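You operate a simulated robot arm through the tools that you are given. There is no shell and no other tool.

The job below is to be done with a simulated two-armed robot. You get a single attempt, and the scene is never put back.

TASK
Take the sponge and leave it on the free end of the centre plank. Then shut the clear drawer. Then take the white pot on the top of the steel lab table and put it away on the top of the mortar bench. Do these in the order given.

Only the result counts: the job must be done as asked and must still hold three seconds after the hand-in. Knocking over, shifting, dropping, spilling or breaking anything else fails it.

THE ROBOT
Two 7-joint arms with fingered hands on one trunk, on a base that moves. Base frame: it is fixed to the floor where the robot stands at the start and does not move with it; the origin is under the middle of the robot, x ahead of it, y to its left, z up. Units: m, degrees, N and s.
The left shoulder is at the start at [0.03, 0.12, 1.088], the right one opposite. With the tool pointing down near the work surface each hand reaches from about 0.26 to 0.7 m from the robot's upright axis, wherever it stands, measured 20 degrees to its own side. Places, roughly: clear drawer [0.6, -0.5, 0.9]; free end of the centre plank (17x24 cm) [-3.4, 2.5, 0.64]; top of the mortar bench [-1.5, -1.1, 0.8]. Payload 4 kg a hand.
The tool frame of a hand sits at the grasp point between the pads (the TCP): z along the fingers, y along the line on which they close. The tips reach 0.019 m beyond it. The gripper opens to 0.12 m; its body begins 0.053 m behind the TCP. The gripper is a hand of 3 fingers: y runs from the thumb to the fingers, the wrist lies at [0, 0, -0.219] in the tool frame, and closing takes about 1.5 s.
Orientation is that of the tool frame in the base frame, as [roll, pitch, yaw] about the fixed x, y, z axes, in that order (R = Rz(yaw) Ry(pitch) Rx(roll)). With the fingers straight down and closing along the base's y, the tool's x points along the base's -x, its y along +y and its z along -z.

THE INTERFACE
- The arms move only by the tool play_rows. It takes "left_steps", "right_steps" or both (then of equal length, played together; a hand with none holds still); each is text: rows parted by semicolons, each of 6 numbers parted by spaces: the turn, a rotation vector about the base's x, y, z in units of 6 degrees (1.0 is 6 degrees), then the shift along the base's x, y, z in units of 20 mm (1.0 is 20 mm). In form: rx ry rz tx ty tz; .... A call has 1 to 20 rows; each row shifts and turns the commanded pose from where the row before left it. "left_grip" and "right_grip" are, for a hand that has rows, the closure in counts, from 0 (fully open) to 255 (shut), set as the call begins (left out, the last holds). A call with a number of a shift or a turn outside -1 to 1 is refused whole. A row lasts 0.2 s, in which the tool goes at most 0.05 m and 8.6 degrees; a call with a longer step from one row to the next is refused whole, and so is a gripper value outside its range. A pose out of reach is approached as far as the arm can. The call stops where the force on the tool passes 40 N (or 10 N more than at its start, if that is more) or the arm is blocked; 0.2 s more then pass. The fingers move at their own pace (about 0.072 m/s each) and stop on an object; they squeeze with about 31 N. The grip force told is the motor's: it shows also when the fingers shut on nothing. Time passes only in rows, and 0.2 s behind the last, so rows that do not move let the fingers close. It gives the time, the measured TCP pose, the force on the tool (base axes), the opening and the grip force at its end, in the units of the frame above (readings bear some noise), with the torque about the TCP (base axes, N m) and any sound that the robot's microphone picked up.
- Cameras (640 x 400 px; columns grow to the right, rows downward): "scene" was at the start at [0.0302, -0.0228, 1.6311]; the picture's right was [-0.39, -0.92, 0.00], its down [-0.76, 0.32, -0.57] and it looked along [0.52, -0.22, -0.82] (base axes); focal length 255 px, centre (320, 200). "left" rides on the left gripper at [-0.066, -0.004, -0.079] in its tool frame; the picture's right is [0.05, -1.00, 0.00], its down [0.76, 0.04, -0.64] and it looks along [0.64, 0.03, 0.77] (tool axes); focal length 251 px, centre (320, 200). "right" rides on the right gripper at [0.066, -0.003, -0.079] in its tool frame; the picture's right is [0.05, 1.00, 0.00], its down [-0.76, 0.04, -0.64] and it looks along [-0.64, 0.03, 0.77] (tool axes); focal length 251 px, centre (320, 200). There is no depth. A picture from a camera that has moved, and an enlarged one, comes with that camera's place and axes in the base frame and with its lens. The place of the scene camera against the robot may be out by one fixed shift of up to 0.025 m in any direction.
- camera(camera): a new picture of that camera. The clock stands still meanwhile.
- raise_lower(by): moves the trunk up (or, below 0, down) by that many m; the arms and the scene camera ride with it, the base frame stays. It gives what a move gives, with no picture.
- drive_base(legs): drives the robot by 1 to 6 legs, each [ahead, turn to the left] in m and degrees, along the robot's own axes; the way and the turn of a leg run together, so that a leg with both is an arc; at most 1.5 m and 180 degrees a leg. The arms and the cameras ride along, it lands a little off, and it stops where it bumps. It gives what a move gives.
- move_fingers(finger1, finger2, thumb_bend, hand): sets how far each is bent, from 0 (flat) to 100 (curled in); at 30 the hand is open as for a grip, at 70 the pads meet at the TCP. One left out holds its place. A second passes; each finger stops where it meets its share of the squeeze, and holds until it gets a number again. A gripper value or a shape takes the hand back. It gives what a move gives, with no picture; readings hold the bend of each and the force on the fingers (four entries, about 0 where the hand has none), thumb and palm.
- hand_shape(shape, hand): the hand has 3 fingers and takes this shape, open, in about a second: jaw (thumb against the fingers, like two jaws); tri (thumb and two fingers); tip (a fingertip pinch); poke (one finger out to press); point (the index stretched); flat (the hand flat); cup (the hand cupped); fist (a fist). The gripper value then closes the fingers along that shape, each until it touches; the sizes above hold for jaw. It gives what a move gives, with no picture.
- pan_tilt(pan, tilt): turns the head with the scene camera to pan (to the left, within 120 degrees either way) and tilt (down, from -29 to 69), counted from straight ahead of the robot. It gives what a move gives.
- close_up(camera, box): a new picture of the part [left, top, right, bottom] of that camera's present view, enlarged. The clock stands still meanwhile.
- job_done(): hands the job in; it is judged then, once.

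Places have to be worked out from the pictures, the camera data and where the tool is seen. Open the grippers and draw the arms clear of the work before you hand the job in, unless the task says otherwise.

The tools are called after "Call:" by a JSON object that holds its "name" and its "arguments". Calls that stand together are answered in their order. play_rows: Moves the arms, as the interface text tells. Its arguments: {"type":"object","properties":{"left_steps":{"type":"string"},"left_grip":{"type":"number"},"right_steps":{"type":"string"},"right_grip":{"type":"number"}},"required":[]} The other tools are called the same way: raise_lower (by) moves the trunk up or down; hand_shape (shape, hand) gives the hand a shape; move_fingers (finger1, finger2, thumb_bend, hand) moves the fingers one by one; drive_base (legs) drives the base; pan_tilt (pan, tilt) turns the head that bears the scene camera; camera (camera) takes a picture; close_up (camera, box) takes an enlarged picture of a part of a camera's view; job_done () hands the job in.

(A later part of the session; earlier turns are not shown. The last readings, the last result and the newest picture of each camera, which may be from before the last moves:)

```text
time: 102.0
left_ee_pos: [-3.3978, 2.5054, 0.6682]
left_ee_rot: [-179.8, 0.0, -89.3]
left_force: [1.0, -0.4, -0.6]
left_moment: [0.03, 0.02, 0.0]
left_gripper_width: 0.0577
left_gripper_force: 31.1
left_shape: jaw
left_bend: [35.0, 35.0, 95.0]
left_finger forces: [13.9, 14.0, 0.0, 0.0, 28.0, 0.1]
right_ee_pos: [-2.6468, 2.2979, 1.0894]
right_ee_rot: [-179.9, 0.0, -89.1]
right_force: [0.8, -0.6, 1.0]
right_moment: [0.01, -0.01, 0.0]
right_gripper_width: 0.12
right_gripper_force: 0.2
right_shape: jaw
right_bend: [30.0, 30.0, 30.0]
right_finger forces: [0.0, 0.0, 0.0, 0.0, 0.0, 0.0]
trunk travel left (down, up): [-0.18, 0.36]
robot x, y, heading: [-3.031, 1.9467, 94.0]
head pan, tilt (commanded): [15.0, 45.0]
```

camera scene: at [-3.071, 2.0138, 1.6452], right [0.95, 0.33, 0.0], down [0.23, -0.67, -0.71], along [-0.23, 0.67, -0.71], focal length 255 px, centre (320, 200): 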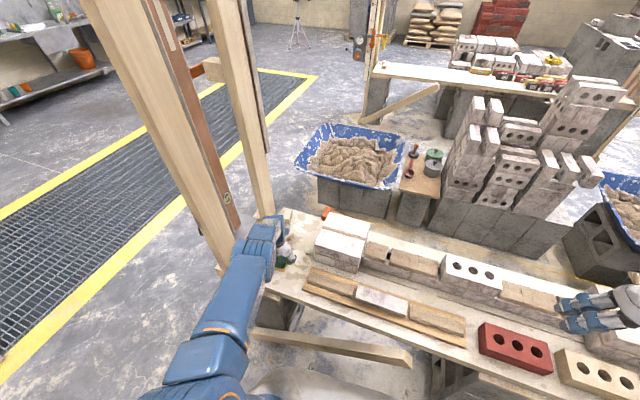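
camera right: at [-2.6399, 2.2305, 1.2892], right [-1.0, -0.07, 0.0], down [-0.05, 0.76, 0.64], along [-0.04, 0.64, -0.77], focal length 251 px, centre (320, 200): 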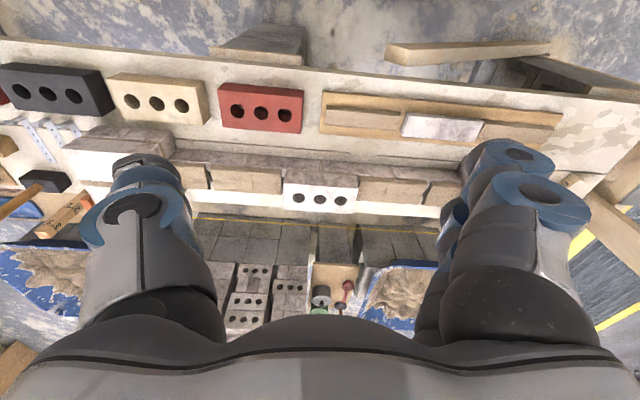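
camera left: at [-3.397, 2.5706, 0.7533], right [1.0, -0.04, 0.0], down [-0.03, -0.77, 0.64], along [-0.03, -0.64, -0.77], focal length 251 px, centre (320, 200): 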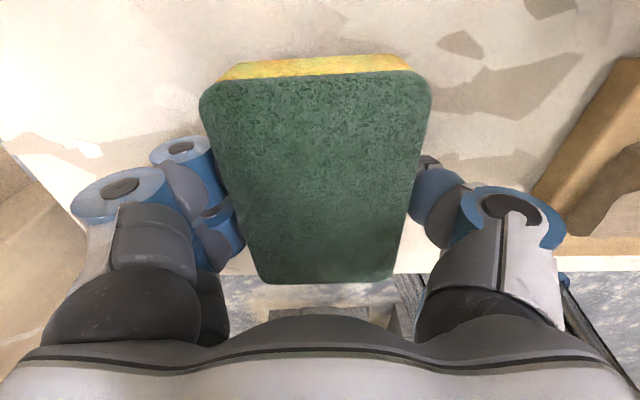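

No contact yet at 0.668; I continue down in 3 mm steps.

Call:
{"name": "play_rows", "arguments": {"left_steps": "0 0 0 0 0 -0.15; 0 0 0 0 0 0"}}

Call:
{"name": "play_rows", "arguments": {"left_steps": "0 0 0 0 0 -0.15; 0 0 0 0 0 0"}}

Call:
{"name": "camera", "arguments": {"camera": "left"}}

```text
time: 102.6
left_ee_pos: [-3.3999, 2.5049, 0.6649]
left_ee_rot: [-179.8, 0.0, -89.2]
left_force: [-0.1, -0.3, 0.2]
left_moment: [-0.01, 0.0, 0.01]
left_gripper_width: 0.0574
left_gripper_force: 31.0
left_shape: jaw
left_bend: [35.0, 35.0, 95.0]
left_finger forces: [13.8, 14.1, 0.1, 0.0, 28.0, 0.0]
right_ee_pos: [-2.646, 2.297, 1.0889]
right_ee_rot: [-179.9, 0.1, -89.2]
right_force: [-0.1, -0.4, -0.3]
right_moment: [0.0, 0.03, -0.02]
right_gripper_width: 0.12
right_gripper_force: 0.0
right_shape: jaw
right_bend: [30.0, 30.0, 30.0]
right_finger forces: [0.0, 0.0, 0.0, 0.1, 0.0, 0.0]
trunk travel left (down, up): [-0.18, 0.36]
robot x, y, heading: [-3.03, 1.9518, 93.9]
head pan, tilt (commanded): [15.0, 45.0]
```

```text
time: 103.2
left_ee_pos: [-3.4, 2.5045, 0.661]
left_ee_rot: [-179.9, -0.1, -89.2]
left_force: [0.4, -0.9, -0.3]
left_moment: [0.01, 0.03, 0.0]
left_gripper_width: 0.0578
left_gripper_force: 31.0
left_shape: jaw
left_bend: [35.0, 35.0, 95.0]
left_finger forces: [14.0, 14.1, 0.0, 0.0, 28.0, 0.0]
right_ee_pos: [-2.6458, 2.2986, 1.0895]
right_ee_rot: [-180.0, -0.1, -89.1]
right_force: [0.2, 1.0, 0.1]
right_moment: [-0.03, 0.01, 0.02]
right_gripper_width: 0.12
right_gripper_force: 0.0
right_shape: jaw
right_bend: [30.0, 30.0, 30.0]
right_finger forces: [0.1, 0.0, 0.0, 0.1, 0.0, 0.1]
trunk travel left (down, up): [-0.18, 0.36]
robot x, y, heading: [-3.0275, 1.9531, 93.8]
head pan, tilt (commanded): [15.0, 45.0]
```

```text
taken
camera left: at [-3.3974, 2.5711, 0.741], right [1.0, -0.04, 0.0], down [-0.03, -0.77, 0.64], along [-0.03, -0.64, -0.77], focal length 251 px, centre (320, 200)
```

left: 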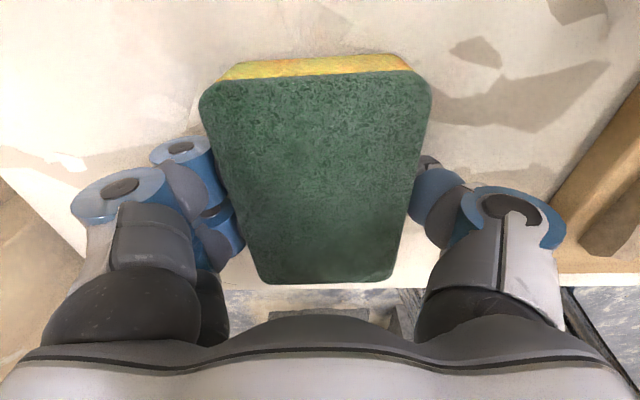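

Still free at 0.661. I continue in 2 mm steps until force appears.

Call:
{"name": "play_rows", "arguments": {"left_steps": "0 0 0 0 0 -0.12; 0 0 0 0 0 0"}}

Call:
{"name": "play_rows", "arguments": {"left_steps": "0 0 0 0 0 -0.12; 0 0 0 0 0 0"}}

Call:
{"name": "play_rows", "arguments": {"left_steps": "0 0 0 0 0 -0.12; 0 0 0 0 0 0"}}

```text
time: 103.8
left_ee_pos: [-3.3994, 2.505, 0.6601]
left_ee_rot: [-179.9, 0.2, -89.3]
left_force: [-1.1, -0.1, 9.8]
left_moment: [0.0, -0.01, -0.01]
left_gripper_width: 0.0576
left_gripper_force: 31.2
left_shape: jaw
left_bend: [35.0, 35.0, 96.0]
left_finger forces: [15.3, 16.4, 0.1, 0.0, 31.6, 0.0]
right_ee_pos: [-2.6463, 2.298, 1.0898]
right_ee_rot: [-180.0, 0.1, -89.2]
right_force: [-0.6, 0.1, -0.6]
right_moment: [-0.01, -0.01, -0.02]
right_gripper_width: 0.12
right_gripper_force: 0.1
right_shape: jaw
right_bend: [30.0, 30.0, 30.0]
right_finger forces: [0.1, 0.0, 0.0, 0.1, 0.1, 0.0]
trunk travel left (down, up): [-0.18, 0.36]
robot x, y, heading: [-3.0293, 1.9478, 93.8]
head pan, tilt (commanded): [15.0, 45.0]
```

```text
time: 104.4
left_ee_pos: [-3.3997, 2.5058, 0.6607]
left_ee_rot: [179.9, 0.3, -89.4]
left_force: [-1.2, 1.2, 25.3]
left_moment: [-0.08, -0.25, 0.0]
left_gripper_width: 0.0576
left_gripper_force: 30.8
left_shape: jaw
left_bend: [35.0, 34.0, 96.0]
left_finger forces: [17.3, 19.2, 0.0, 0.1, 40.7, 0.1]
right_ee_pos: [-2.6446, 2.2956, 1.0892]
right_ee_rot: [179.9, 0.1, -89.3]
right_force: [0.2, 0.1, -1.0]
right_moment: [0.01, -0.02, -0.05]
right_gripper_width: 0.12
right_gripper_force: 0.1
right_shape: jaw
right_bend: [30.0, 30.0, 30.0]
right_finger forces: [0.0, 0.1, 0.1, 0.0, 0.0, 0.0]
trunk travel left (down, up): [-0.18, 0.36]
robot x, y, heading: [-3.0256, 1.949, 94.1]
head pan, tilt (commanded): [15.0, 45.0]
```

```text
time: 105.0
left_ee_pos: [-3.3993, 2.5058, 0.6605]
left_ee_rot: [179.8, 0.5, -89.2]
left_force: [-1.1, 0.5, 39.4]
left_moment: [-0.14, -0.49, -0.01]
left_gripper_width: 0.0581
left_gripper_force: 31.1
left_shape: jaw
left_bend: [35.0, 34.0, 98.0]
left_finger forces: [19.3, 21.0, 0.1, 0.2, 48.5, 0.0]
right_ee_pos: [-2.6449, 2.2959, 1.0901]
right_ee_rot: [-179.9, 0.2, -89.2]
right_force: [0.5, 0.7, 1.2]
right_moment: [0.0, 0.02, 0.01]
right_gripper_width: 0.1199
right_gripper_force: 0.0
right_shape: jaw
right_bend: [30.0, 30.0, 30.0]
right_finger forces: [0.1, 0.0, 0.0, 0.0, 0.1, 0.0]
trunk travel left (down, up): [-0.18, 0.36]
robot x, y, heading: [-3.0272, 1.9531, 94.2]
head pan, tilt (commanded): [15.0, 45.0]
```

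Contact was at z≈0.660 and I pressed a little too far (39 N). I ease up about 4.6 mm to release the pressure, then open the fingers part-way.

Call:
{"name": "play_rows", "arguments": {"left_steps": "0 0 0 0 0 0.12; 0 0 0 0 0 0.11; 0 0 0 0 0 0"}}

Call:
{"name": "play_rows", "arguments": {"left_steps": "0 0 0 0 0 0; 0 0 0 0 0 0; 0 0 0 0 0 0; 0 0 0 0 0 0; 0 0 0 0 0 0; 0 0 0 0 0 0", "left_grip": 55}}

Call:
{"name": "camera", "arguments": {"camera": "left"}}

```text
time: 105.8
left_ee_pos: [-3.3993, 2.5037, 0.66]
left_ee_rot: [-179.9, 0.1, -89.3]
left_force: [-3.7, 5.6, 16.3]
left_moment: [0.1, 0.18, 0.07]
left_gripper_width: 0.058
left_gripper_force: 30.9
left_shape: jaw
left_bend: [35.0, 34.0, 98.0]
left_finger forces: [20.3, 18.6, 0.1, 0.0, 34.4, 0.1]
right_ee_pos: [-2.6455, 2.2968, 1.0887]
right_ee_rot: [180.0, -0.1, -89.2]
right_force: [-0.1, 0.6, 0.6]
right_moment: [0.0, -0.02, 0.01]
right_gripper_width: 0.1198
right_gripper_force: 0.0
right_shape: jaw
right_bend: [30.0, 30.0, 30.0]
right_finger forces: [0.0, 0.0, 0.0, 0.1, 0.0, 0.0]
trunk travel left (down, up): [-0.18, 0.36]
robot x, y, heading: [-3.0333, 1.9497, 94.0]
head pan, tilt (commanded): [15.0, 45.0]
```

```text
time: 107.2
left_ee_pos: [-3.4001, 2.5046, 0.6603]
left_ee_rot: [-179.9, 0.0, -89.3]
left_force: [4.1, -0.3, 11.3]
left_moment: [0.2, 0.53, -0.01]
left_gripper_width: 0.0908
left_gripper_force: 0.0
left_shape: jaw
left_bend: [27.0, 26.0, 11.0]
left_finger forces: [11.4, 0.1, 0.1, 0.0, 0.0, 0.0]
right_ee_pos: [-2.6451, 2.2965, 1.0892]
right_ee_rot: [-180.0, 0.0, -89.2]
right_force: [-0.3, -0.4, -0.8]
right_moment: [0.01, 0.0, -0.01]
right_gripper_width: 0.1198
right_gripper_force: 0.1
right_shape: jaw
right_bend: [30.0, 30.0, 30.0]
right_finger forces: [0.1, 0.0, 0.0, 0.0, 0.0, 0.1]
trunk travel left (down, up): [-0.18, 0.36]
robot x, y, heading: [-3.0278, 1.9507, 94.1]
head pan, tilt (commanded): [15.0, 45.0]
```

```text
taken
camera left: at [-3.3966, 2.57, 0.7399], right [1.0, -0.04, 0.0], down [-0.03, -0.77, 0.64], along [-0.03, -0.64, -0.77], focal length 251 px, centre (320, 200)
```

left: 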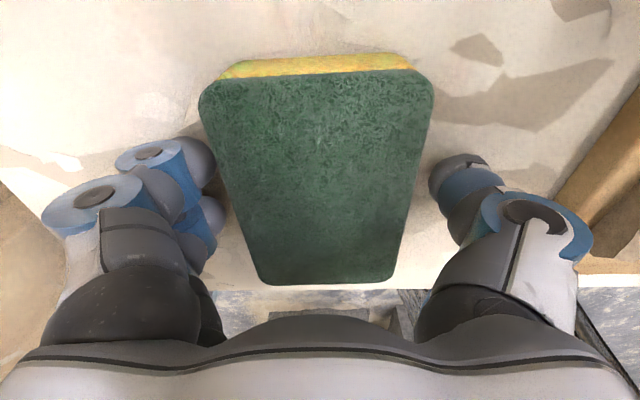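

The sponge lies flat and released; one fingertip rests on the plank. I lift the hand straight up.

Call:
{"name": "play_rows", "arguments": {"left_steps": "0 0 0 0 0 0.3; 0 0 0 0 0 0.5; 0 0 0 0 0 0.8; 0 0 0 0 0 1; 0 0 0 0 0 1; 0 0 0 0 0 1; 0 0 0 0 0 1; 0 0 0 0 0 1; 0 0 0 0 0 1; 0 0 0 0 0 1; 0 0 0 0 0 1; 0 0 0 0 0 1; 0 0 0 0 0 1; 0 0 0 0 0 1"}}

Call:
{"name": "camera", "arguments": {"camera": "left"}}

Call:
{"name": "close_up", "arguments": {"camera": "scene", "box": [180, 160, 400, 320]}}

```text
time: 110.2
left_ee_pos: [-3.3992, 2.5051, 0.9103]
left_ee_rot: [-180.0, 0.0, -89.3]
left_force: [0.4, 0.3, 0.9]
left_moment: [0.01, 0.01, -0.01]
left_gripper_width: 0.0937
left_gripper_force: 0.1
left_shape: jaw
left_bend: [26.0, 26.0, 11.0]
left_finger forces: [0.0, 0.1, 0.1, 0.0, 0.1, 0.0]
right_ee_pos: [-2.6469, 2.2974, 1.0905]
right_ee_rot: [-179.9, 0.0, -89.2]
right_force: [0.9, -0.3, 0.4]
right_moment: [0.0, 0.01, 0.0]
right_gripper_width: 0.1199
right_gripper_force: 0.2
right_shape: jaw
right_bend: [30.0, 30.0, 30.0]
right_finger forces: [0.0, 0.0, 0.0, 0.0, 0.0, 0.1]
trunk travel left (down, up): [-0.18, 0.36]
robot x, y, heading: [-3.03, 1.9485, 93.8]
head pan, tilt (commanded): [15.0, 45.0]
```

```text
taken
camera left: at [-3.3974, 2.57, 0.9905], right [1.0, -0.04, 0.0], down [-0.03, -0.77, 0.64], along [-0.03, -0.64, -0.77], focal length 251 px, centre (320, 200)
```

left: 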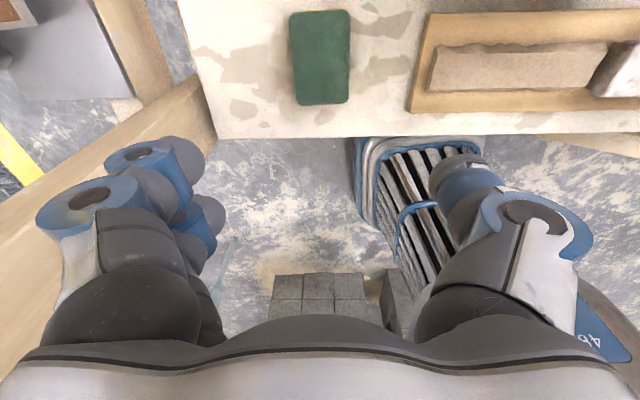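

```text
2.50 times, centred on (290, 240) of scene
camera zoom: at [-3.0708, 2.0133, 1.5252], right [0.95, 0.33, 0.0], down [0.23, -0.67, -0.71], along [-0.23, 0.67, -0.71], focal length 637 px, centre (395, 100)
```

zoom: 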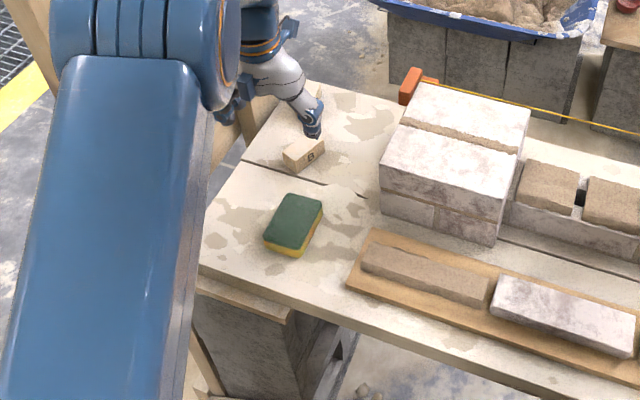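

The sponge rests flat on the free end, well inside the edges and clear of the sticks and wood block. Now I raise the trunk back and tuck the left hand in for travel.

Call:
{"name": "raise_lower", "arguments": {"by": 0.12}}

Call:
{"name": "play_rows", "arguments": {"left_steps": "0 0 0 1 -0.93 0.8; 0 0 0 1 -0.93 0.8; 0 0 0 1 -0.93 0.8; 0 0 0 1 -0.93 0.8; 0 0 0 1 -0.93 0.8; 0 0 0 1 -0.93 0; 0 0 0 1 -0.93 0; 0 0 0 1 -0.93 0", "left_grip": 0}}

Call:
{"name": "drive_base", "arguments": {"legs": [[-0.3, 0]]}}

Call:
{"name": "camera", "arguments": {"camera": "scene"}}

```text
time: 111.7
left_ee_pos: [-3.4001, 2.504, 1.031]
left_ee_rot: [-179.8, 0.0, -89.4]
left_force: [-0.8, -0.1, 0.3]
left_moment: [0.02, -0.01, 0.0]
left_gripper_width: 0.0937
left_gripper_force: 0.1
left_shape: jaw
left_bend: [26.0, 26.0, 11.0]
left_finger forces: [0.0, 0.0, 0.0, 0.1, 0.0, 0.0]
right_ee_pos: [-2.6459, 2.2983, 1.2093]
right_ee_rot: [-180.0, -0.1, -89.2]
right_force: [1.0, -0.7, -0.1]
right_moment: [0.01, -0.01, -0.02]
right_gripper_width: 0.12
right_gripper_force: 0.1
right_shape: jaw
right_bend: [30.0, 30.0, 30.0]
right_finger forces: [0.1, 0.0, 0.0, 0.1, 0.0, 0.1]
trunk travel left (down, up): [-0.3, 0.24]
robot x, y, heading: [-3.0325, 1.9512, 93.9]
head pan, tilt (commanded): [15.0, 45.0]
```

```text
time: 113.5
left_ee_pos: [-3.2399, 2.3527, 1.1125]
left_ee_rot: [-180.0, 0.0, -89.4]
left_force: [-0.4, -0.2, -0.1]
left_moment: [0.03, 0.0, 0.0]
left_gripper_width: 0.1199
left_gripper_force: 0.1
left_shape: jaw
left_bend: [30.0, 30.0, 30.0]
left_finger forces: [0.1, 0.1, 0.1, 0.0, 0.0, 0.0]
right_ee_pos: [-2.6447, 2.2981, 1.21]
right_ee_rot: [-179.9, 0.0, -89.2]
right_force: [0.3, -1.0, -0.1]
right_moment: [0.02, 0.04, -0.01]
right_gripper_width: 0.1201
right_gripper_force: 0.0
right_shape: jaw
right_bend: [30.0, 30.0, 30.0]
right_finger forces: [0.0, 0.0, 0.0, 0.1, 0.0, 0.0]
trunk travel left (down, up): [-0.3, 0.24]
robot x, y, heading: [-3.0312, 1.9516, 94.0]
head pan, tilt (commanded): [15.0, 45.0]
```

```text
time: 115.6
left_ee_pos: [-3.2192, 2.0478, 1.1135]
left_ee_rot: [180.0, 0.1, -89.2]
left_force: [0.2, -0.3, -0.1]
left_moment: [0.0, -0.02, -0.03]
left_gripper_width: 0.1198
left_gripper_force: 0.1
left_shape: jaw
left_bend: [30.0, 30.0, 30.0]
left_finger forces: [0.1, 0.1, 0.0, 0.0, 0.0, 0.0]
right_ee_pos: [-2.6257, 1.9915, 1.2092]
right_ee_rot: [-179.9, -0.1, -89.1]
right_force: [-0.5, -0.1, 0.5]
right_moment: [0.03, -0.01, -0.02]
right_gripper_width: 0.1198
right_gripper_force: 0.2
right_shape: jaw
right_bend: [30.0, 30.0, 30.0]
right_finger forces: [0.1, 0.0, 0.0, 0.1, 0.0, 0.0]
trunk travel left (down, up): [-0.3, 0.24]
robot x, y, heading: [-3.0089, 1.6447, 94.0]
head pan, tilt (commanded): [15.0, 45.0]
```

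```text
taken
camera scene: at [-3.0493, 1.7068, 1.6452], right [0.94, 0.33, 0.0], down [0.23, -0.67, -0.71], along [-0.23, 0.67, -0.71], focal length 255 px, centre (320, 200)
```

scene: 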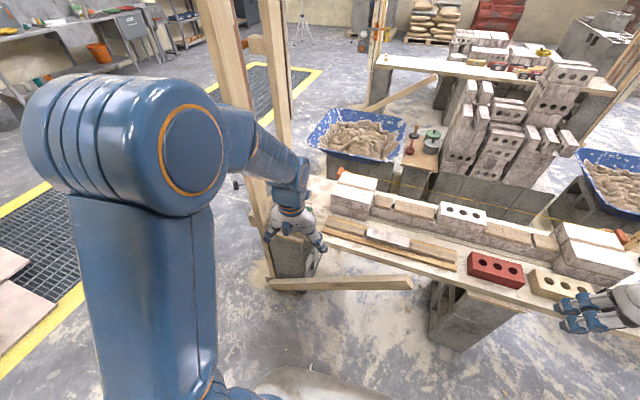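

Backed off to (-3.01, 1.645). Now I turn right in steps of 22° to head back along the lane.

Call:
{"name": "drive_base", "arguments": {"legs": [[0, -22]]}}

Call:
{"name": "drive_base", "arguments": {"legs": [[0, -22]]}}

Call:
{"name": "drive_base", "arguments": {"legs": [[0, -22]]}}

Call:
{"name": "drive_base", "arguments": {"legs": [[0, -22]]}}

```text
time: 117.1
left_ee_pos: [-3.0564, 2.0918, 1.1137]
left_ee_rot: [-179.9, 0.1, -110.8]
left_force: [0.0, 0.2, 0.1]
left_moment: [0.0, 0.0, 0.03]
left_gripper_width: 0.1201
left_gripper_force: 0.0
left_shape: jaw
left_bend: [30.0, 30.0, 30.0]
left_finger forces: [0.1, 0.0, 0.0, 0.0, 0.0, 0.1]
right_ee_pos: [-2.5253, 1.8226, 1.2099]
right_ee_rot: [-179.9, 0.0, -110.9]
right_force: [0.2, -0.1, 0.6]
right_moment: [0.01, 0.02, 0.0]
right_gripper_width: 0.1201
right_gripper_force: 0.1
right_shape: jaw
right_bend: [30.0, 30.0, 30.0]
right_finger forces: [0.1, 0.0, 0.0, 0.0, 0.0, 0.0]
trunk travel left (down, up): [-0.3, 0.24]
robot x, y, heading: [-3.0301, 1.647, 72.7]
head pan, tilt (commanded): [15.0, 45.0]
```

```text
time: 118.7
left_ee_pos: [-2.8891, 2.0705, 1.1131]
left_ee_rot: [180.0, 0.1, -132.6]
left_force: [-0.3, 0.4, -0.6]
left_moment: [-0.02, 0.0, -0.02]
left_gripper_width: 0.1198
left_gripper_force: 0.2
left_shape: jaw
left_bend: [30.0, 30.0, 30.0]
left_finger forces: [0.0, 0.0, 0.0, 0.0, 0.0, 0.0]
right_ee_pos: [-2.4954, 1.6223, 1.2085]
right_ee_rot: [180.0, -0.2, -132.5]
right_force: [0.5, 0.4, -0.1]
right_moment: [0.02, 0.03, 0.02]
right_gripper_width: 0.12
right_gripper_force: 0.1
right_shape: jaw
right_bend: [30.0, 30.0, 30.0]
right_finger forces: [0.0, 0.0, 0.1, 0.0, 0.0, 0.1]
trunk travel left (down, up): [-0.3, 0.24]
robot x, y, heading: [-3.0482, 1.6614, 51.0]
head pan, tilt (commanded): [15.0, 45.0]
```

```text
time: 120.3
left_ee_pos: [-2.7423, 1.9798, 1.1127]
left_ee_rot: [-180.0, -0.1, -155.1]
left_force: [0.5, -0.2, 0.8]
left_moment: [0.02, 0.0, 0.0]
left_gripper_width: 0.12
left_gripper_force: 0.1
left_shape: jaw
left_bend: [30.0, 30.0, 30.0]
left_finger forces: [0.1, 0.0, 0.0, 0.1, 0.1, 0.1]
right_ee_pos: [-2.5501, 1.4145, 1.2081]
right_ee_rot: [-180.0, -0.2, -155.0]
right_force: [0.0, -0.5, -1.0]
right_moment: [0.01, 0.02, -0.01]
right_gripper_width: 0.1202
right_gripper_force: 0.0
right_shape: jaw
right_bend: [30.0, 30.0, 30.0]
right_finger forces: [0.0, 0.0, 0.1, 0.0, 0.1, 0.0]
trunk travel left (down, up): [-0.3, 0.24]
robot x, y, heading: [-3.056, 1.686, 28.1]
head pan, tilt (commanded): [15.0, 45.0]
```

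```text
time: 121.8
left_ee_pos: [-2.649, 1.8399, 1.1113]
left_ee_rot: [-179.9, 0.0, -177.1]
left_force: [0.4, -0.1, 0.2]
left_moment: [0.02, 0.03, 0.0]
left_gripper_width: 0.12
left_gripper_force: 0.1
left_shape: jaw
left_bend: [30.0, 30.0, 30.0]
left_finger forces: [0.1, 0.1, 0.1, 0.0, 0.0, 0.0]
right_ee_pos: [-2.6834, 1.2439, 1.2085]
right_ee_rot: [180.0, -0.1, -177.0]
right_force: [0.2, -0.1, -0.4]
right_moment: [0.02, -0.01, -0.02]
right_gripper_width: 0.12
right_gripper_force: 0.0
right_shape: jaw
right_bend: [30.0, 30.0, 30.0]
right_finger forces: [0.1, 0.1, 0.0, 0.0, 0.0, 0.1]
trunk travel left (down, up): [-0.3, 0.24]
robot x, y, heading: [-3.0549, 1.7099, 6.0]
head pan, tilt (commanded): [15.0, 45.0]
```

Heading is 6°, position (-3.05, 1.71). I drive along the lane with a slight right arc to about (-1.85, 1.76).

Call:
{"name": "drive_base", "arguments": {"legs": [[1.2, -10]]}}

Call:
{"name": "pan_tilt", "arguments": {"pan": -20, "tilt": 25}}

Call:
{"name": "camera", "arguments": {"camera": "scene"}}

```text
time: 128.0
left_ee_pos: [-1.4195, 1.8023, 1.1141]
left_ee_rot: [-179.9, 0.0, 173.5]
left_force: [-0.1, 0.5, -0.5]
left_moment: [0.02, -0.03, 0.02]
left_gripper_width: 0.1201
left_gripper_force: 0.1
left_shape: jaw
left_bend: [30.0, 30.0, 30.0]
left_finger forces: [0.0, 0.0, 0.1, 0.0, 0.1, 0.0]
right_ee_pos: [-1.5479, 1.22, 1.2086]
right_ee_rot: [-179.9, -0.1, 173.8]
right_force: [-0.1, 0.7, -0.8]
right_moment: [-0.01, -0.03, -0.05]
right_gripper_width: 0.12
right_gripper_force: 0.1
right_shape: jaw
right_bend: [30.0, 30.0, 30.0]
right_finger forces: [0.0, 0.0, 0.0, 0.1, 0.1, 0.0]
trunk travel left (down, up): [-0.3, 0.24]
robot x, y, heading: [-1.8375, 1.7352, -3.3]
head pan, tilt (commanded): [15.0, 45.0]
```

```text
time: 129.0
left_ee_pos: [-1.4181, 1.8012, 1.1134]
left_ee_rot: [-179.9, 0.1, 173.6]
left_force: [0.5, -0.4, 0.4]
left_moment: [-0.03, 0.01, -0.02]
left_gripper_width: 0.1198
left_gripper_force: 0.1
left_shape: jaw
left_bend: [30.0, 30.0, 30.0]
left_finger forces: [0.1, 0.1, 0.1, 0.0, 0.0, 0.0]
right_ee_pos: [-1.5477, 1.2206, 1.2084]
right_ee_rot: [-179.9, -0.1, 173.7]
right_force: [0.6, -0.2, 0.0]
right_moment: [0.01, -0.01, -0.01]
right_gripper_width: 0.1201
right_gripper_force: 0.1
right_shape: jaw
right_bend: [30.0, 30.0, 30.0]
right_finger forces: [0.0, 0.0, 0.0, 0.0, 0.1, 0.0]
trunk travel left (down, up): [-0.3, 0.24]
robot x, y, heading: [-1.8407, 1.731, -3.3]
head pan, tilt (commanded): [-20.0, 25.0]
```

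```text
taken
camera scene: at [-1.7907, 1.7043, 1.6757], right [-0.4, -0.92, 0.0], down [-0.39, 0.17, -0.91], along [0.83, -0.36, -0.42], focal length 255 px, centre (320, 200)
```

scene: 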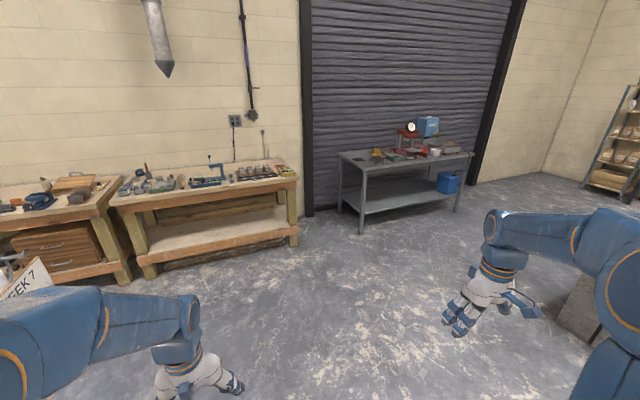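

I turn right toward the steel bench in three steps, then drive.

Call:
{"name": "drive_base", "arguments": {"legs": [[0, -20]]}}

Call:
{"name": "drive_base", "arguments": {"legs": [[0, -20]]}}

Call:
{"name": "drive_base", "arguments": {"legs": [[0, -13]]}}

```text
time: 130.5
left_ee_pos: [-1.4238, 1.6554, 1.1136]
left_ee_rot: [180.0, -0.1, 153.4]
left_force: [0.1, 0.0, -0.4]
left_moment: [0.04, -0.01, -0.03]
left_gripper_width: 0.1198
left_gripper_force: 0.0
left_shape: jaw
left_bend: [30.0, 30.0, 30.0]
left_finger forces: [0.0, 0.1, 0.1, 0.0, 0.1, 0.0]
right_ee_pos: [-1.744, 1.1518, 1.2087]
right_ee_rot: [-179.9, -0.1, 153.7]
right_force: [-0.5, -0.4, 0.1]
right_moment: [-0.01, 0.01, 0.02]
right_gripper_width: 0.1201
right_gripper_force: 0.0
right_shape: jaw
right_bend: [30.0, 30.0, 30.0]
right_finger forces: [0.0, 0.1, 0.1, 0.1, 0.0, 0.1]
trunk travel left (down, up): [-0.3, 0.24]
robot x, y, heading: [-1.8355, 1.754, -23.4]
head pan, tilt (commanded): [-20.0, 25.0]
```

```text
time: 132.0
left_ee_pos: [-1.4839, 1.5204, 1.1142]
left_ee_rot: [180.0, 0.0, 133.4]
left_force: [0.1, -0.6, 0.4]
left_moment: [0.01, -0.01, -0.04]
left_gripper_width: 0.1199
left_gripper_force: 0.0
left_shape: jaw
left_bend: [30.0, 30.0, 30.0]
left_finger forces: [0.1, 0.0, 0.0, 0.1, 0.1, 0.0]
right_ee_pos: [-1.9575, 1.1577, 1.209]
right_ee_rot: [-179.9, -0.1, 133.6]
right_force: [0.0, -1.2, -0.2]
right_moment: [0.0, 0.0, -0.01]
right_gripper_width: 0.1199
right_gripper_force: 0.1
right_shape: jaw
right_bend: [30.0, 30.0, 30.0]
right_finger forces: [0.1, 0.0, 0.0, 0.1, 0.1, 0.1]
trunk travel left (down, up): [-0.3, 0.24]
robot x, y, heading: [-1.821, 1.7717, -43.4]
head pan, tilt (commanded): [-20.0, 25.0]
```

```text
time: 133.2
left_ee_pos: [-1.5486, 1.4483, 1.1123]
left_ee_rot: [-180.0, 0.1, 120.3]
left_force: [0.6, 0.2, -0.3]
left_moment: [0.03, 0.0, 0.02]
left_gripper_width: 0.1202
left_gripper_force: 0.1
left_shape: jaw
left_bend: [30.0, 30.0, 30.0]
left_finger forces: [0.1, 0.0, 0.1, 0.0, 0.1, 0.0]
right_ee_pos: [-2.0911, 1.2037, 1.2094]
right_ee_rot: [-179.9, -0.1, 120.6]
right_force: [0.3, -0.5, 0.8]
right_moment: [-0.02, 0.01, -0.03]
right_gripper_width: 0.1202
right_gripper_force: 0.0
right_shape: jaw
right_bend: [30.0, 30.0, 30.0]
right_finger forces: [0.1, 0.0, 0.0, 0.0, 0.1, 0.0]
trunk travel left (down, up): [-0.3, 0.24]
robot x, y, heading: [-1.81, 1.7765, -56.4]
head pan, tilt (commanded): [-20.0, 25.0]
```

Now I drive the 2.3 m toward the steel bench in two legs.

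Call:
{"name": "drive_base", "arguments": {"legs": [[1.15, 0]]}}

Call:
{"name": "drive_base", "arguments": {"legs": [[1.1, 0]]}}

Call:
{"name": "pan_tilt", "arguments": {"pan": 40, "tilt": 35}}

Call:
{"name": "camera", "arguments": {"camera": "scene"}}

```text
time: 139.0
left_ee_pos: [-0.9131, 0.5076, 1.1139]
left_ee_rot: [180.0, -0.1, 120.9]
left_force: [0.2, -0.1, 0.4]
left_moment: [0.0, -0.02, -0.04]
left_gripper_width: 0.1199
left_gripper_force: 0.1
left_shape: jaw
left_bend: [30.0, 30.0, 30.0]
left_finger forces: [0.1, 0.1, 0.0, 0.0, 0.0, 0.1]
right_ee_pos: [-1.4533, 0.2573, 1.2085]
right_ee_rot: [-179.9, -0.3, 121.0]
right_force: [0.2, -0.2, 0.0]
right_moment: [0.02, 0.01, 0.03]
right_gripper_width: 0.1199
right_gripper_force: 0.1
right_shape: jaw
right_bend: [30.0, 30.0, 30.0]
right_finger forces: [0.1, 0.0, 0.1, 0.1, 0.0, 0.0]
trunk travel left (down, up): [-0.3, 0.24]
robot x, y, heading: [-1.1759, 0.8337, -56.0]
head pan, tilt (commanded): [-20.0, 25.0]
```

```text
time: 144.6
left_ee_pos: [-0.298, -0.4013, 1.1126]
left_ee_rot: [-180.0, 0.0, 120.9]
left_force: [0.1, -0.4, -0.1]
left_moment: [-0.01, 0.0, 0.03]
left_gripper_width: 0.1199
left_gripper_force: 0.0
left_shape: jaw
left_bend: [30.0, 30.0, 30.0]
left_finger forces: [0.0, 0.1, 0.0, 0.1, 0.1, 0.0]
right_ee_pos: [-0.8375, -0.6534, 1.2081]
right_ee_rot: [-179.9, -0.2, 121.1]
right_force: [-0.7, 0.3, 0.8]
right_moment: [-0.03, 0.02, -0.03]
right_gripper_width: 0.1197
right_gripper_force: 0.0
right_shape: jaw
right_bend: [30.0, 30.0, 30.0]
right_finger forces: [0.1, 0.0, 0.0, 0.1, 0.1, 0.1]
trunk travel left (down, up): [-0.3, 0.24]
robot x, y, heading: [-0.5614, -0.0765, -56.2]
head pan, tilt (commanded): [-20.0, 25.0]
```

```text
time: 145.9
left_ee_pos: [-0.2975, -0.4012, 1.1139]
left_ee_rot: [180.0, 0.0, 120.9]
left_force: [-0.7, 0.3, -0.5]
left_moment: [0.03, -0.02, -0.01]
left_gripper_width: 0.12
left_gripper_force: 0.0
left_shape: jaw
left_bend: [30.0, 30.0, 30.0]
left_finger forces: [0.1, 0.0, 0.0, 0.0, 0.0, 0.1]
right_ee_pos: [-0.8384, -0.6529, 1.2103]
right_ee_rot: [-179.8, -0.1, 121.1]
right_force: [-1.1, 0.2, 0.3]
right_moment: [0.03, -0.02, -0.01]
right_gripper_width: 0.12
right_gripper_force: 0.1
right_shape: jaw
right_bend: [30.0, 30.0, 30.0]
right_finger forces: [0.1, 0.1, 0.0, 0.1, 0.1, 0.1]
trunk travel left (down, up): [-0.3, 0.24]
robot x, y, heading: [-0.5571, -0.0773, -55.8]
head pan, tilt (commanded): [40.0, 35.0]
```

```text
taken
camera scene: at [-0.5035, -0.0797, 1.66], right [-0.27, -0.96, 0.0], down [-0.55, 0.16, -0.82], along [0.79, -0.22, -0.57], focal length 255 px, centre (320, 200)
```

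scene: 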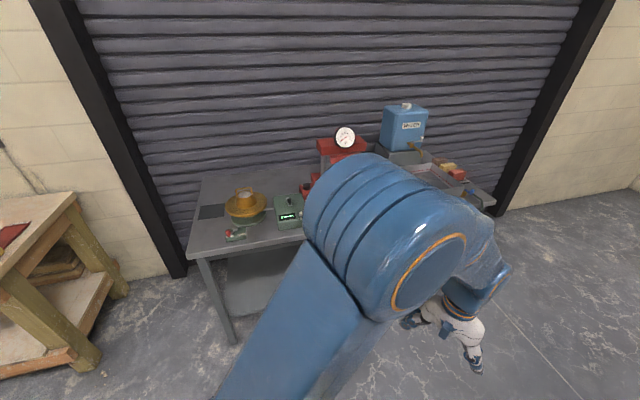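

I need to end up facing the press at about y≈-0.3. I drive 0.2 m more along this heading, then turn left to face the bench.

Call:
{"name": "drive_base", "arguments": {"legs": [[0.2, 0]]}}

Call:
{"name": "drive_base", "arguments": {"legs": [[0, 19]]}}

Call:
{"name": "drive_base", "arguments": {"legs": [[0, 19]]}}

Call:
{"name": "drive_base", "arguments": {"legs": [[0, 18]]}}

Call:
{"name": "pan_tilt", "arguments": {"pan": -10, "tilt": 40}}

Call:
{"name": "camera", "arguments": {"camera": "scene"}}

```text
time: 147.5
left_ee_pos: [-0.1835, -0.5686, 1.1117]
left_ee_rot: [180.0, -0.1, 120.9]
left_force: [0.3, -0.4, -1.0]
left_moment: [0.05, 0.05, -0.02]
left_gripper_width: 0.1204
left_gripper_force: 0.0
left_shape: jaw
left_bend: [30.0, 30.0, 30.0]
left_finger forces: [0.0, 0.0, 0.0, 0.1, 0.0, 0.1]
right_ee_pos: [-0.7238, -0.8191, 1.2083]
right_ee_rot: [-180.0, -0.1, 121.0]
right_force: [0.7, -0.1, -0.2]
right_moment: [0.02, -0.01, 0.03]
right_gripper_width: 0.1201
right_gripper_force: 0.1
right_shape: jaw
right_bend: [30.0, 30.0, 30.0]
right_finger forces: [0.0, 0.0, 0.0, 0.1, 0.1, 0.0]
trunk travel left (down, up): [-0.3, 0.24]
robot x, y, heading: [-0.4436, -0.2451, -55.6]
head pan, tilt (commanded): [40.0, 35.0]
```

```text
time: 148.9
left_ee_pos: [-0.0912, -0.4613, 1.1134]
left_ee_rot: [-179.9, 0.0, 140.4]
left_force: [-0.7, -0.2, -0.9]
left_moment: [0.03, -0.02, 0.01]
left_gripper_width: 0.1202
left_gripper_force: 0.1
left_shape: jaw
left_bend: [30.0, 30.0, 30.0]
left_finger forces: [0.0, 0.0, 0.0, 0.1, 0.0, 0.0]
right_ee_pos: [-0.5161, -0.8778, 1.2097]
right_ee_rot: [-179.9, 0.0, 140.5]
right_force: [0.1, -0.3, -0.1]
right_moment: [-0.04, 0.01, -0.02]
right_gripper_width: 0.1198
right_gripper_force: 0.1
right_shape: jaw
right_bend: [30.0, 30.0, 30.0]
right_finger forces: [0.1, 0.0, 0.0, 0.1, 0.1, 0.0]
trunk travel left (down, up): [-0.3, 0.24]
robot x, y, heading: [-0.4587, -0.2609, -36.3]
head pan, tilt (commanded): [40.0, 35.0]
```

```text
time: 150.4
left_ee_pos: [-0.0421, -0.3336, 1.1139]
left_ee_rot: [-180.0, 0.0, 159.3]
left_force: [-0.2, -0.8, -0.5]
left_moment: [0.0, -0.02, 0.01]
left_gripper_width: 0.12
left_gripper_force: 0.0
left_shape: jaw
left_bend: [30.0, 30.0, 30.0]
left_finger forces: [0.0, 0.1, 0.1, 0.1, 0.1, 0.0]
right_ee_pos: [-0.3104, -0.8648, 1.21]
right_ee_rot: [-179.9, -0.1, 159.4]
right_force: [0.1, -0.9, 0.0]
right_moment: [-0.04, 0.02, 0.0]
right_gripper_width: 0.1199
right_gripper_force: 0.1
right_shape: jaw
right_bend: [30.0, 30.0, 30.0]
right_finger forces: [0.1, 0.0, 0.0, 0.0, 0.0, 0.0]
trunk travel left (down, up): [-0.3, 0.24]
robot x, y, heading: [-0.4645, -0.2816, -17.3]
head pan, tilt (commanded): [40.0, 35.0]
```

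```text
time: 151.8
left_ee_pos: [-0.0481, -0.1988, 1.1128]
left_ee_rot: [-180.0, 0.0, 177.4]
left_force: [-0.1, -0.8, 1.0]
left_moment: [0.03, 0.01, 0.02]
left_gripper_width: 0.1201
left_gripper_force: 0.1
left_shape: jaw
left_bend: [30.0, 30.0, 30.0]
left_finger forces: [0.0, 0.0, 0.1, 0.0, 0.0, 0.1]
right_ee_pos: [-0.1373, -0.7893, 1.2084]
right_ee_rot: [-179.9, -0.1, 177.6]
right_force: [-0.4, 0.1, -0.3]
right_moment: [0.01, -0.02, -0.01]
right_gripper_width: 0.1201
right_gripper_force: 0.0
right_shape: jaw
right_bend: [30.0, 30.0, 30.0]
right_finger forces: [0.1, 0.0, 0.0, 0.1, 0.0, 0.0]
trunk travel left (down, up): [-0.3, 0.24]
robot x, y, heading: [-0.4608, -0.2999, 0.8]
head pan, tilt (commanded): [40.0, 35.0]
```

```text
time: 153.0
left_ee_pos: [-0.0468, -0.1987, 1.1134]
left_ee_rot: [-180.0, 0.0, 177.4]
left_force: [0.6, -0.2, 0.0]
left_moment: [-0.04, 0.0, 0.02]
left_gripper_width: 0.1198
left_gripper_force: 0.1
left_shape: jaw
left_bend: [30.0, 30.0, 30.0]
left_finger forces: [0.1, 0.0, 0.1, 0.1, 0.0, 0.1]
right_ee_pos: [-0.1358, -0.7875, 1.2091]
right_ee_rot: [-179.9, -0.1, 177.6]
right_force: [-0.4, 0.7, -0.4]
right_moment: [-0.02, -0.03, -0.02]
right_gripper_width: 0.1201
right_gripper_force: 0.1
right_shape: jaw
right_bend: [30.0, 30.0, 30.0]
right_finger forces: [0.1, 0.0, 0.0, 0.1, 0.1, 0.0]
trunk travel left (down, up): [-0.3, 0.24]
robot x, y, heading: [-0.4578, -0.2972, 0.6]
head pan, tilt (commanded): [-10.0, 40.0]
```

```text
taken
camera scene: at [-0.4134, -0.3072, 1.6524], right [-0.16, -0.99, 0.0], down [-0.63, 0.1, -0.77], along [0.76, -0.12, -0.64], focal length 255 px, centre (320, 200)
```

scene: 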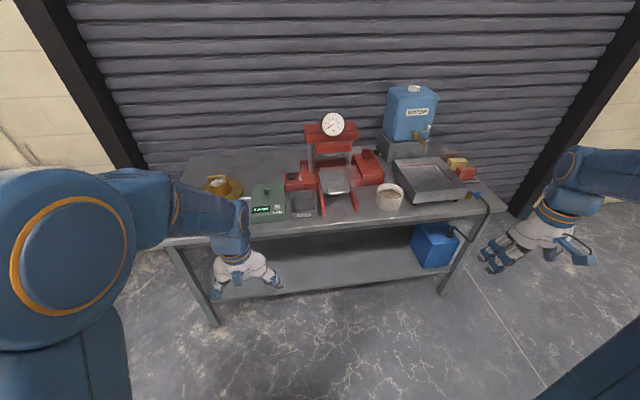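

Robot is now at (-0.46, -0.30) facing the bench. I zoom in on the press and its drawer.

Call:
{"name": "close_up", "arguments": {"camera": "scene", "box": [270, 100, 430, 225]}}

Call:
{"name": "close_up", "arguments": {"camera": "scene", "box": [300, 145, 370, 220]}}

```text
3.20 times, centred on (350, 162) of scene
camera zoom: at [-0.4134, -0.3072, 1.6524], right [-0.16, -0.99, 0.0], down [-0.63, 0.1, -0.77], along [0.76, -0.12, -0.64], focal length 815 px, centre (224, 320)
```

zoom: 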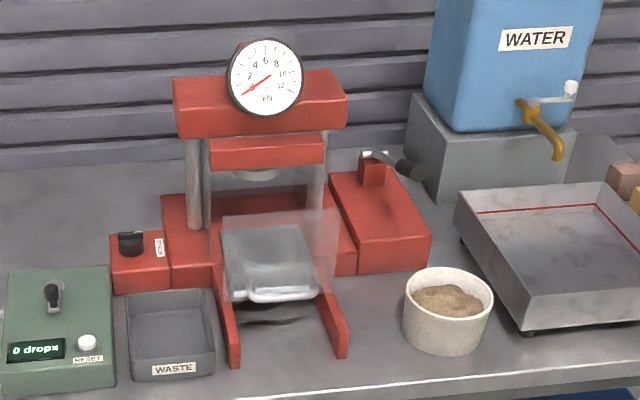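

```text
5.33 times, centred on (335, 182) of scene
camera zoom: at [-0.4134, -0.3072, 1.6524], right [-0.16, -0.99, 0.0], down [-0.63, 0.1, -0.77], along [0.76, -0.12, -0.64], focal length 1359 px, centre (240, 293)
```

zoom: 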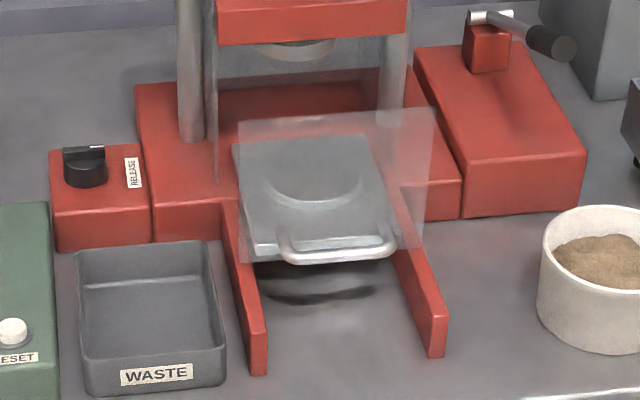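

I triangulated the drawer: handle bar ≈(0.514, -0.55, 0.885), clear front panel at x≈0.535 spanning y -0.63…-0.46 and z 0.88…1.03; gauge at (0.67, -0.55, 1.17). I drive forward to x≈-0.03 so the right arm can push it.

Call:
{"name": "drive_base", "arguments": {"legs": [[0.43, 0]]}}

Call:
{"name": "pan_tilt", "arguments": {"pan": -25, "tilt": 50}}

Call:
{"name": "camera", "arguments": {"camera": "scene"}}

Call:
{"name": "camera", "arguments": {"camera": "right"}}

```text
time: 155.6
left_ee_pos: [0.3886, -0.1978, 1.1128]
left_ee_rot: [-180.0, -0.1, 177.2]
left_force: [0.5, 1.4, -0.7]
left_moment: [-0.04, 0.01, 0.0]
left_gripper_width: 0.1202
left_gripper_force: 0.0
left_shape: jaw
left_bend: [30.0, 30.0, 30.0]
left_finger forces: [0.0, 0.0, 0.0, 0.0, 0.0, 0.0]
right_ee_pos: [0.2978, -0.7874, 1.2093]
right_ee_rot: [-179.9, -0.2, 177.2]
right_force: [-0.5, -0.1, -0.6]
right_moment: [0.01, -0.03, -0.01]
right_gripper_width: 0.1202
right_gripper_force: 0.0
right_shape: jaw
right_bend: [30.0, 30.0, 30.0]
right_finger forces: [0.0, 0.0, 0.0, 0.0, 0.1, 0.0]
trunk travel left (down, up): [-0.3, 0.24]
robot x, y, heading: [-0.0286, -0.2999, -0.2]
head pan, tilt (commanded): [-10.0, 40.0]
```

```text
time: 156.4
left_ee_pos: [0.3879, -0.1968, 1.1128]
left_ee_rot: [-180.0, 0.0, 177.1]
left_force: [-0.6, -0.9, 0.0]
left_moment: [0.0, -0.02, 0.04]
left_gripper_width: 0.1201
left_gripper_force: 0.2
left_shape: jaw
left_bend: [30.0, 30.0, 30.0]
left_finger forces: [0.1, 0.1, 0.0, 0.0, 0.1, 0.0]
right_ee_pos: [0.2966, -0.7862, 1.2101]
right_ee_rot: [-179.9, 0.0, 177.3]
right_force: [0.1, -0.4, 0.3]
right_moment: [-0.01, 0.01, 0.0]
right_gripper_width: 0.1201
right_gripper_force: 0.1
right_shape: jaw
right_bend: [30.0, 30.0, 30.0]
right_finger forces: [0.0, 0.1, 0.0, 0.1, 0.0, 0.1]
trunk travel left (down, up): [-0.3, 0.24]
robot x, y, heading: [-0.022, -0.2934, 0.2]
head pan, tilt (commanded): [-25.0, 50.0]
```

```text
taken
camera scene: at [0.0067, -0.3221, 1.6383], right [-0.42, -0.91, 0.0], down [-0.7, 0.32, -0.64], along [0.58, -0.27, -0.77], focal length 255 px, centre (320, 200)
```

scene: 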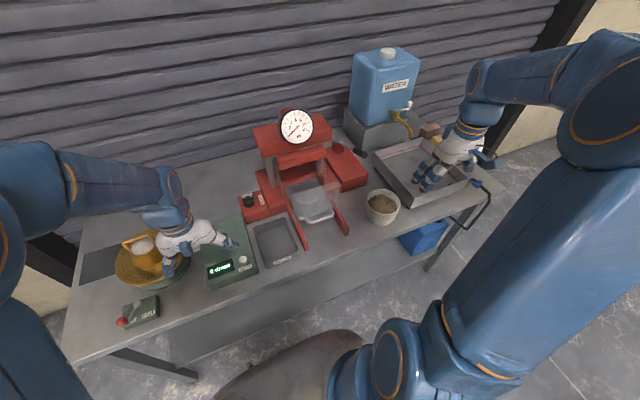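

```text
taken
camera right: at [0.232, -0.7877, 1.2891], right [-0.01, 1.0, 0.0], down [0.77, 0.01, 0.64], along [0.64, 0.0, -0.77], focal length 251 px, centre (320, 200)
```

right: 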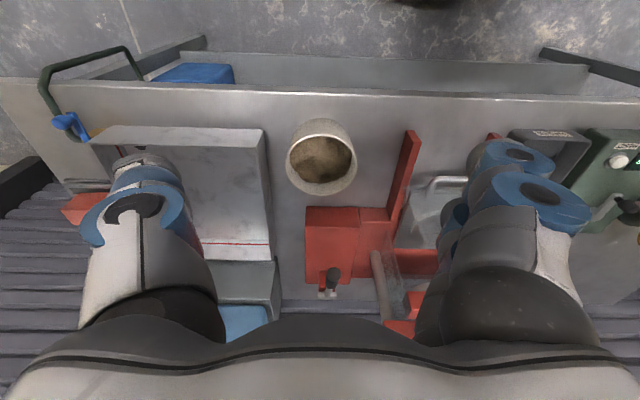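

The pot stands near (0.45, -0.79), right of the press. I take a close-up of the drawer from this nearer position to refine its geometry.

Call:
{"name": "close_up", "arguments": {"camera": "scene", "box": [230, 130, 410, 265]}}

Call:
{"name": "close_up", "arguments": {"camera": "right", "box": [270, 90, 490, 320]}}

```text
2.96 times, centred on (320, 198) of scene
camera zoom: at [0.0067, -0.3221, 1.6383], right [-0.42, -0.91, 0.0], down [-0.7, 0.32, -0.64], along [0.58, -0.27, -0.77], focal length 755 px, centre (320, 207)
```

zoom: 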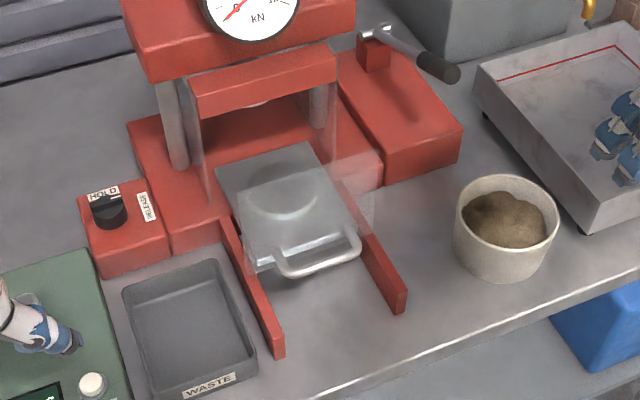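

```text
1.74 times, centred on (380, 205) of right
camera zoom: at [0.232, -0.7877, 1.2891], right [-0.01, 1.0, 0.0], down [0.77, 0.01, 0.64], along [0.64, 0.0, -0.77], focal length 437 px, centre (216, 191)
```

zoom: 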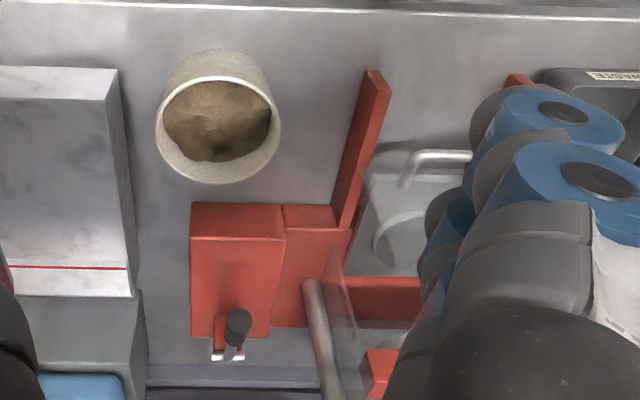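

From the hand camera the handle bar is at x≈0.51, z≈0.885. I'll close the right hand, tilt it 30° forward and bring it in front of the handle, first at height.

Call:
{"name": "play_rows", "arguments": {"right_steps": "0 -0.417 0 0.5125 0.996 0; 0 -0.417 0 0.5125 0.996 0; 0 -0.417 0 0.5125 0.996 0; 0 -0.417 0 0.5125 0.996 0; 0 -0.417 0 0.5125 0.996 0; 0 -0.417 0 0.5125 0.996 0; 0 -0.417 0 0.5125 0.996 0; 0 -0.417 0 0.5125 0.996 0; 0 -0.417 0 0.5125 0.996 0; 0 -0.417 0 0.5125 0.996 0; 0 -0.417 0 0.5125 0.996 0; 0 -0.417 0 0.5125 0.996 0", "right_grip": 255}}

Call:
{"name": "camera", "arguments": {"camera": "right"}}

Call:
{"name": "camera", "arguments": {"camera": "scene"}}

```text
time: 159.0
left_ee_pos: [0.3875, -0.1973, 1.1135]
left_ee_rot: [-179.9, 0.1, 177.1]
left_force: [-1.2, -0.1, -1.1]
left_moment: [-0.02, -0.02, -0.04]
left_gripper_width: 0.1199
left_gripper_force: 0.0
left_shape: jaw
left_bend: [30.0, 30.0, 30.0]
left_finger forces: [0.0, 0.0, 0.0, 0.0, 0.0, 0.0]
right_ee_pos: [0.419, -0.5461, 1.2094]
right_ee_rot: [178.5, 29.9, 176.9]
right_force: [-0.4, 0.4, -0.3]
right_moment: [0.0, -0.01, 0.04]
right_gripper_width: 0.0002
right_gripper_force: 30.6
right_shape: jaw
right_bend: [75.0, 75.0, 46.0]
right_finger forces: [0.0, 0.0, 0.0, 0.0, 0.0, 0.0]
trunk travel left (down, up): [-0.3, 0.24]
robot x, y, heading: [-0.0254, -0.2962, 0.3]
head pan, tilt (commanded): [-25.0, 50.0]
```

```text
taken
camera right: at [0.3246, -0.5473, 1.2454], right [0.0, 1.0, 0.0], down [0.34, 0.01, 0.94], along [0.94, 0.0, -0.34], focal length 251 px, centre (320, 200)
```

right: 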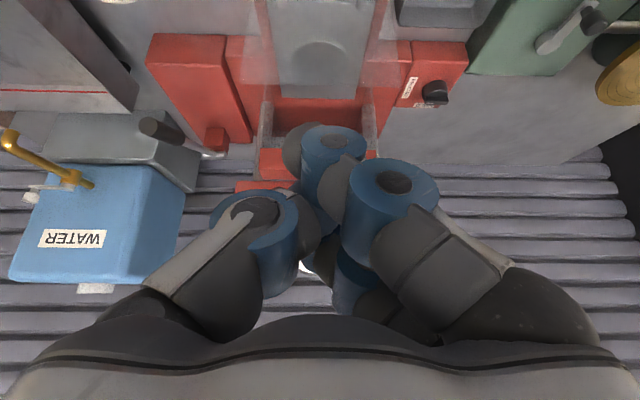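

```text
taken
camera scene: at [0.0075, -0.3217, 1.6382], right [-0.42, -0.91, 0.0], down [-0.7, 0.32, -0.64], along [0.58, -0.27, -0.77], focal length 255 px, centre (320, 200)
```

scene: 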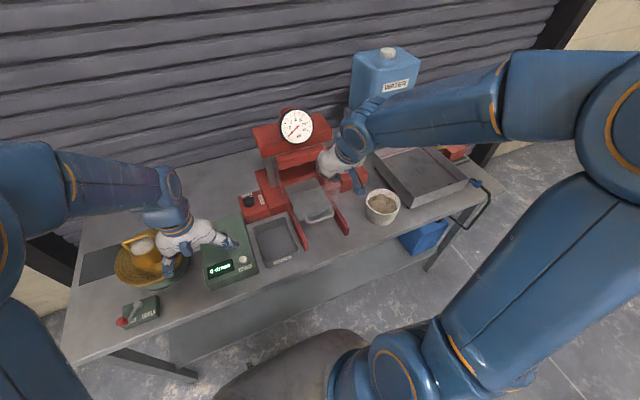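

Tray centre is aligned with the hand (y≈-0.547). I lower the right hand in front of the handle to z≈0.95.

Call:
{"name": "play_rows", "arguments": {"right_steps": "0 0 0 0 0 -1; 0 0 0 0 0 -1; 0 0 0 0 0 -1; 0 0 0 0 0 -1; 0 0 0 0 0 -1; 0 0 0 0 0 -1; 0 0 0 0 0 -1; 0 0 0 0 0 -1; 0 0 0 0 0 -1; 0 0 0 0 0 -1; 0 0 0 0 0 -1; 0 0 0 0 0 -1; 0 0 0 0 0 -1"}}

Call:
{"name": "camera", "arguments": {"camera": "right"}}

Call:
{"name": "close_up", "arguments": {"camera": "scene", "box": [230, 100, 430, 260]}}

```text
time: 161.8
left_ee_pos: [0.3891, -0.1988, 1.1137]
left_ee_rot: [-179.9, 0.0, 177.1]
left_force: [0.8, -0.1, 0.6]
left_moment: [0.0, -0.03, 0.0]
left_gripper_width: 0.12
left_gripper_force: 0.1
left_shape: jaw
left_bend: [30.0, 30.0, 30.0]
left_finger forces: [0.0, 0.0, 0.0, 0.1, 0.0, 0.0]
right_ee_pos: [0.4189, -0.5483, 0.9486]
right_ee_rot: [178.5, 29.8, 176.9]
right_force: [0.4, 0.6, 0.1]
right_moment: [0.0, 0.01, 0.02]
right_gripper_width: 0.0
right_gripper_force: 31.0
right_shape: jaw
right_bend: [75.0, 75.0, 46.0]
right_finger forces: [0.0, 0.0, 0.1, 0.0, 0.0, 0.1]
trunk travel left (down, up): [-0.3, 0.24]
robot x, y, heading: [-0.0245, -0.296, 0.4]
head pan, tilt (commanded): [-25.0, 50.0]
```

```text
taken
camera right: at [0.3237, -0.5492, 0.985], right [-0.01, 1.0, 0.0], down [0.34, 0.01, 0.94], along [0.94, 0.0, -0.34], focal length 251 px, centre (320, 200)
```

right: 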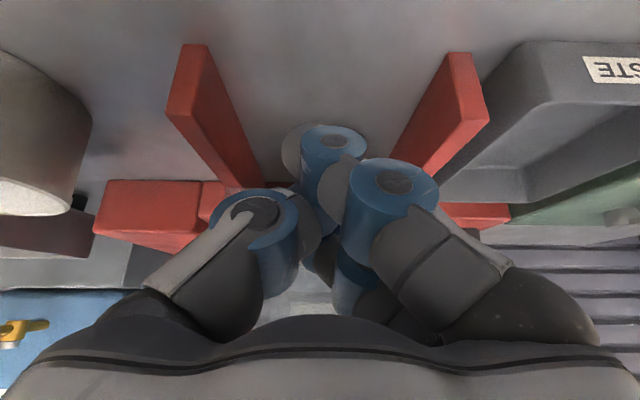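

```text
2.50 times, centred on (330, 180) of scene
camera zoom: at [0.0075, -0.3228, 1.6382], right [-0.42, -0.91, 0.0], down [-0.7, 0.32, -0.64], along [0.58, -0.27, -0.77], focal length 637 px, centre (295, 250)
```

zoom: 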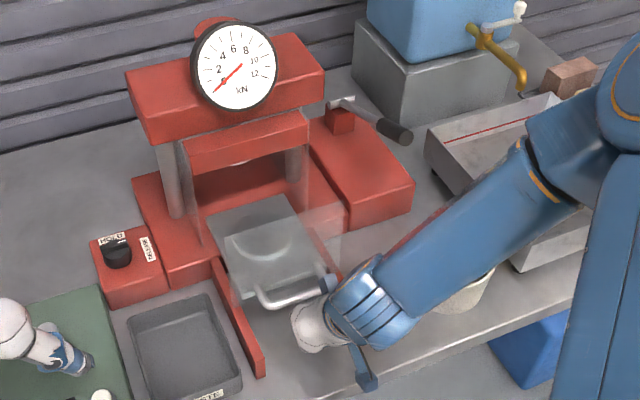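

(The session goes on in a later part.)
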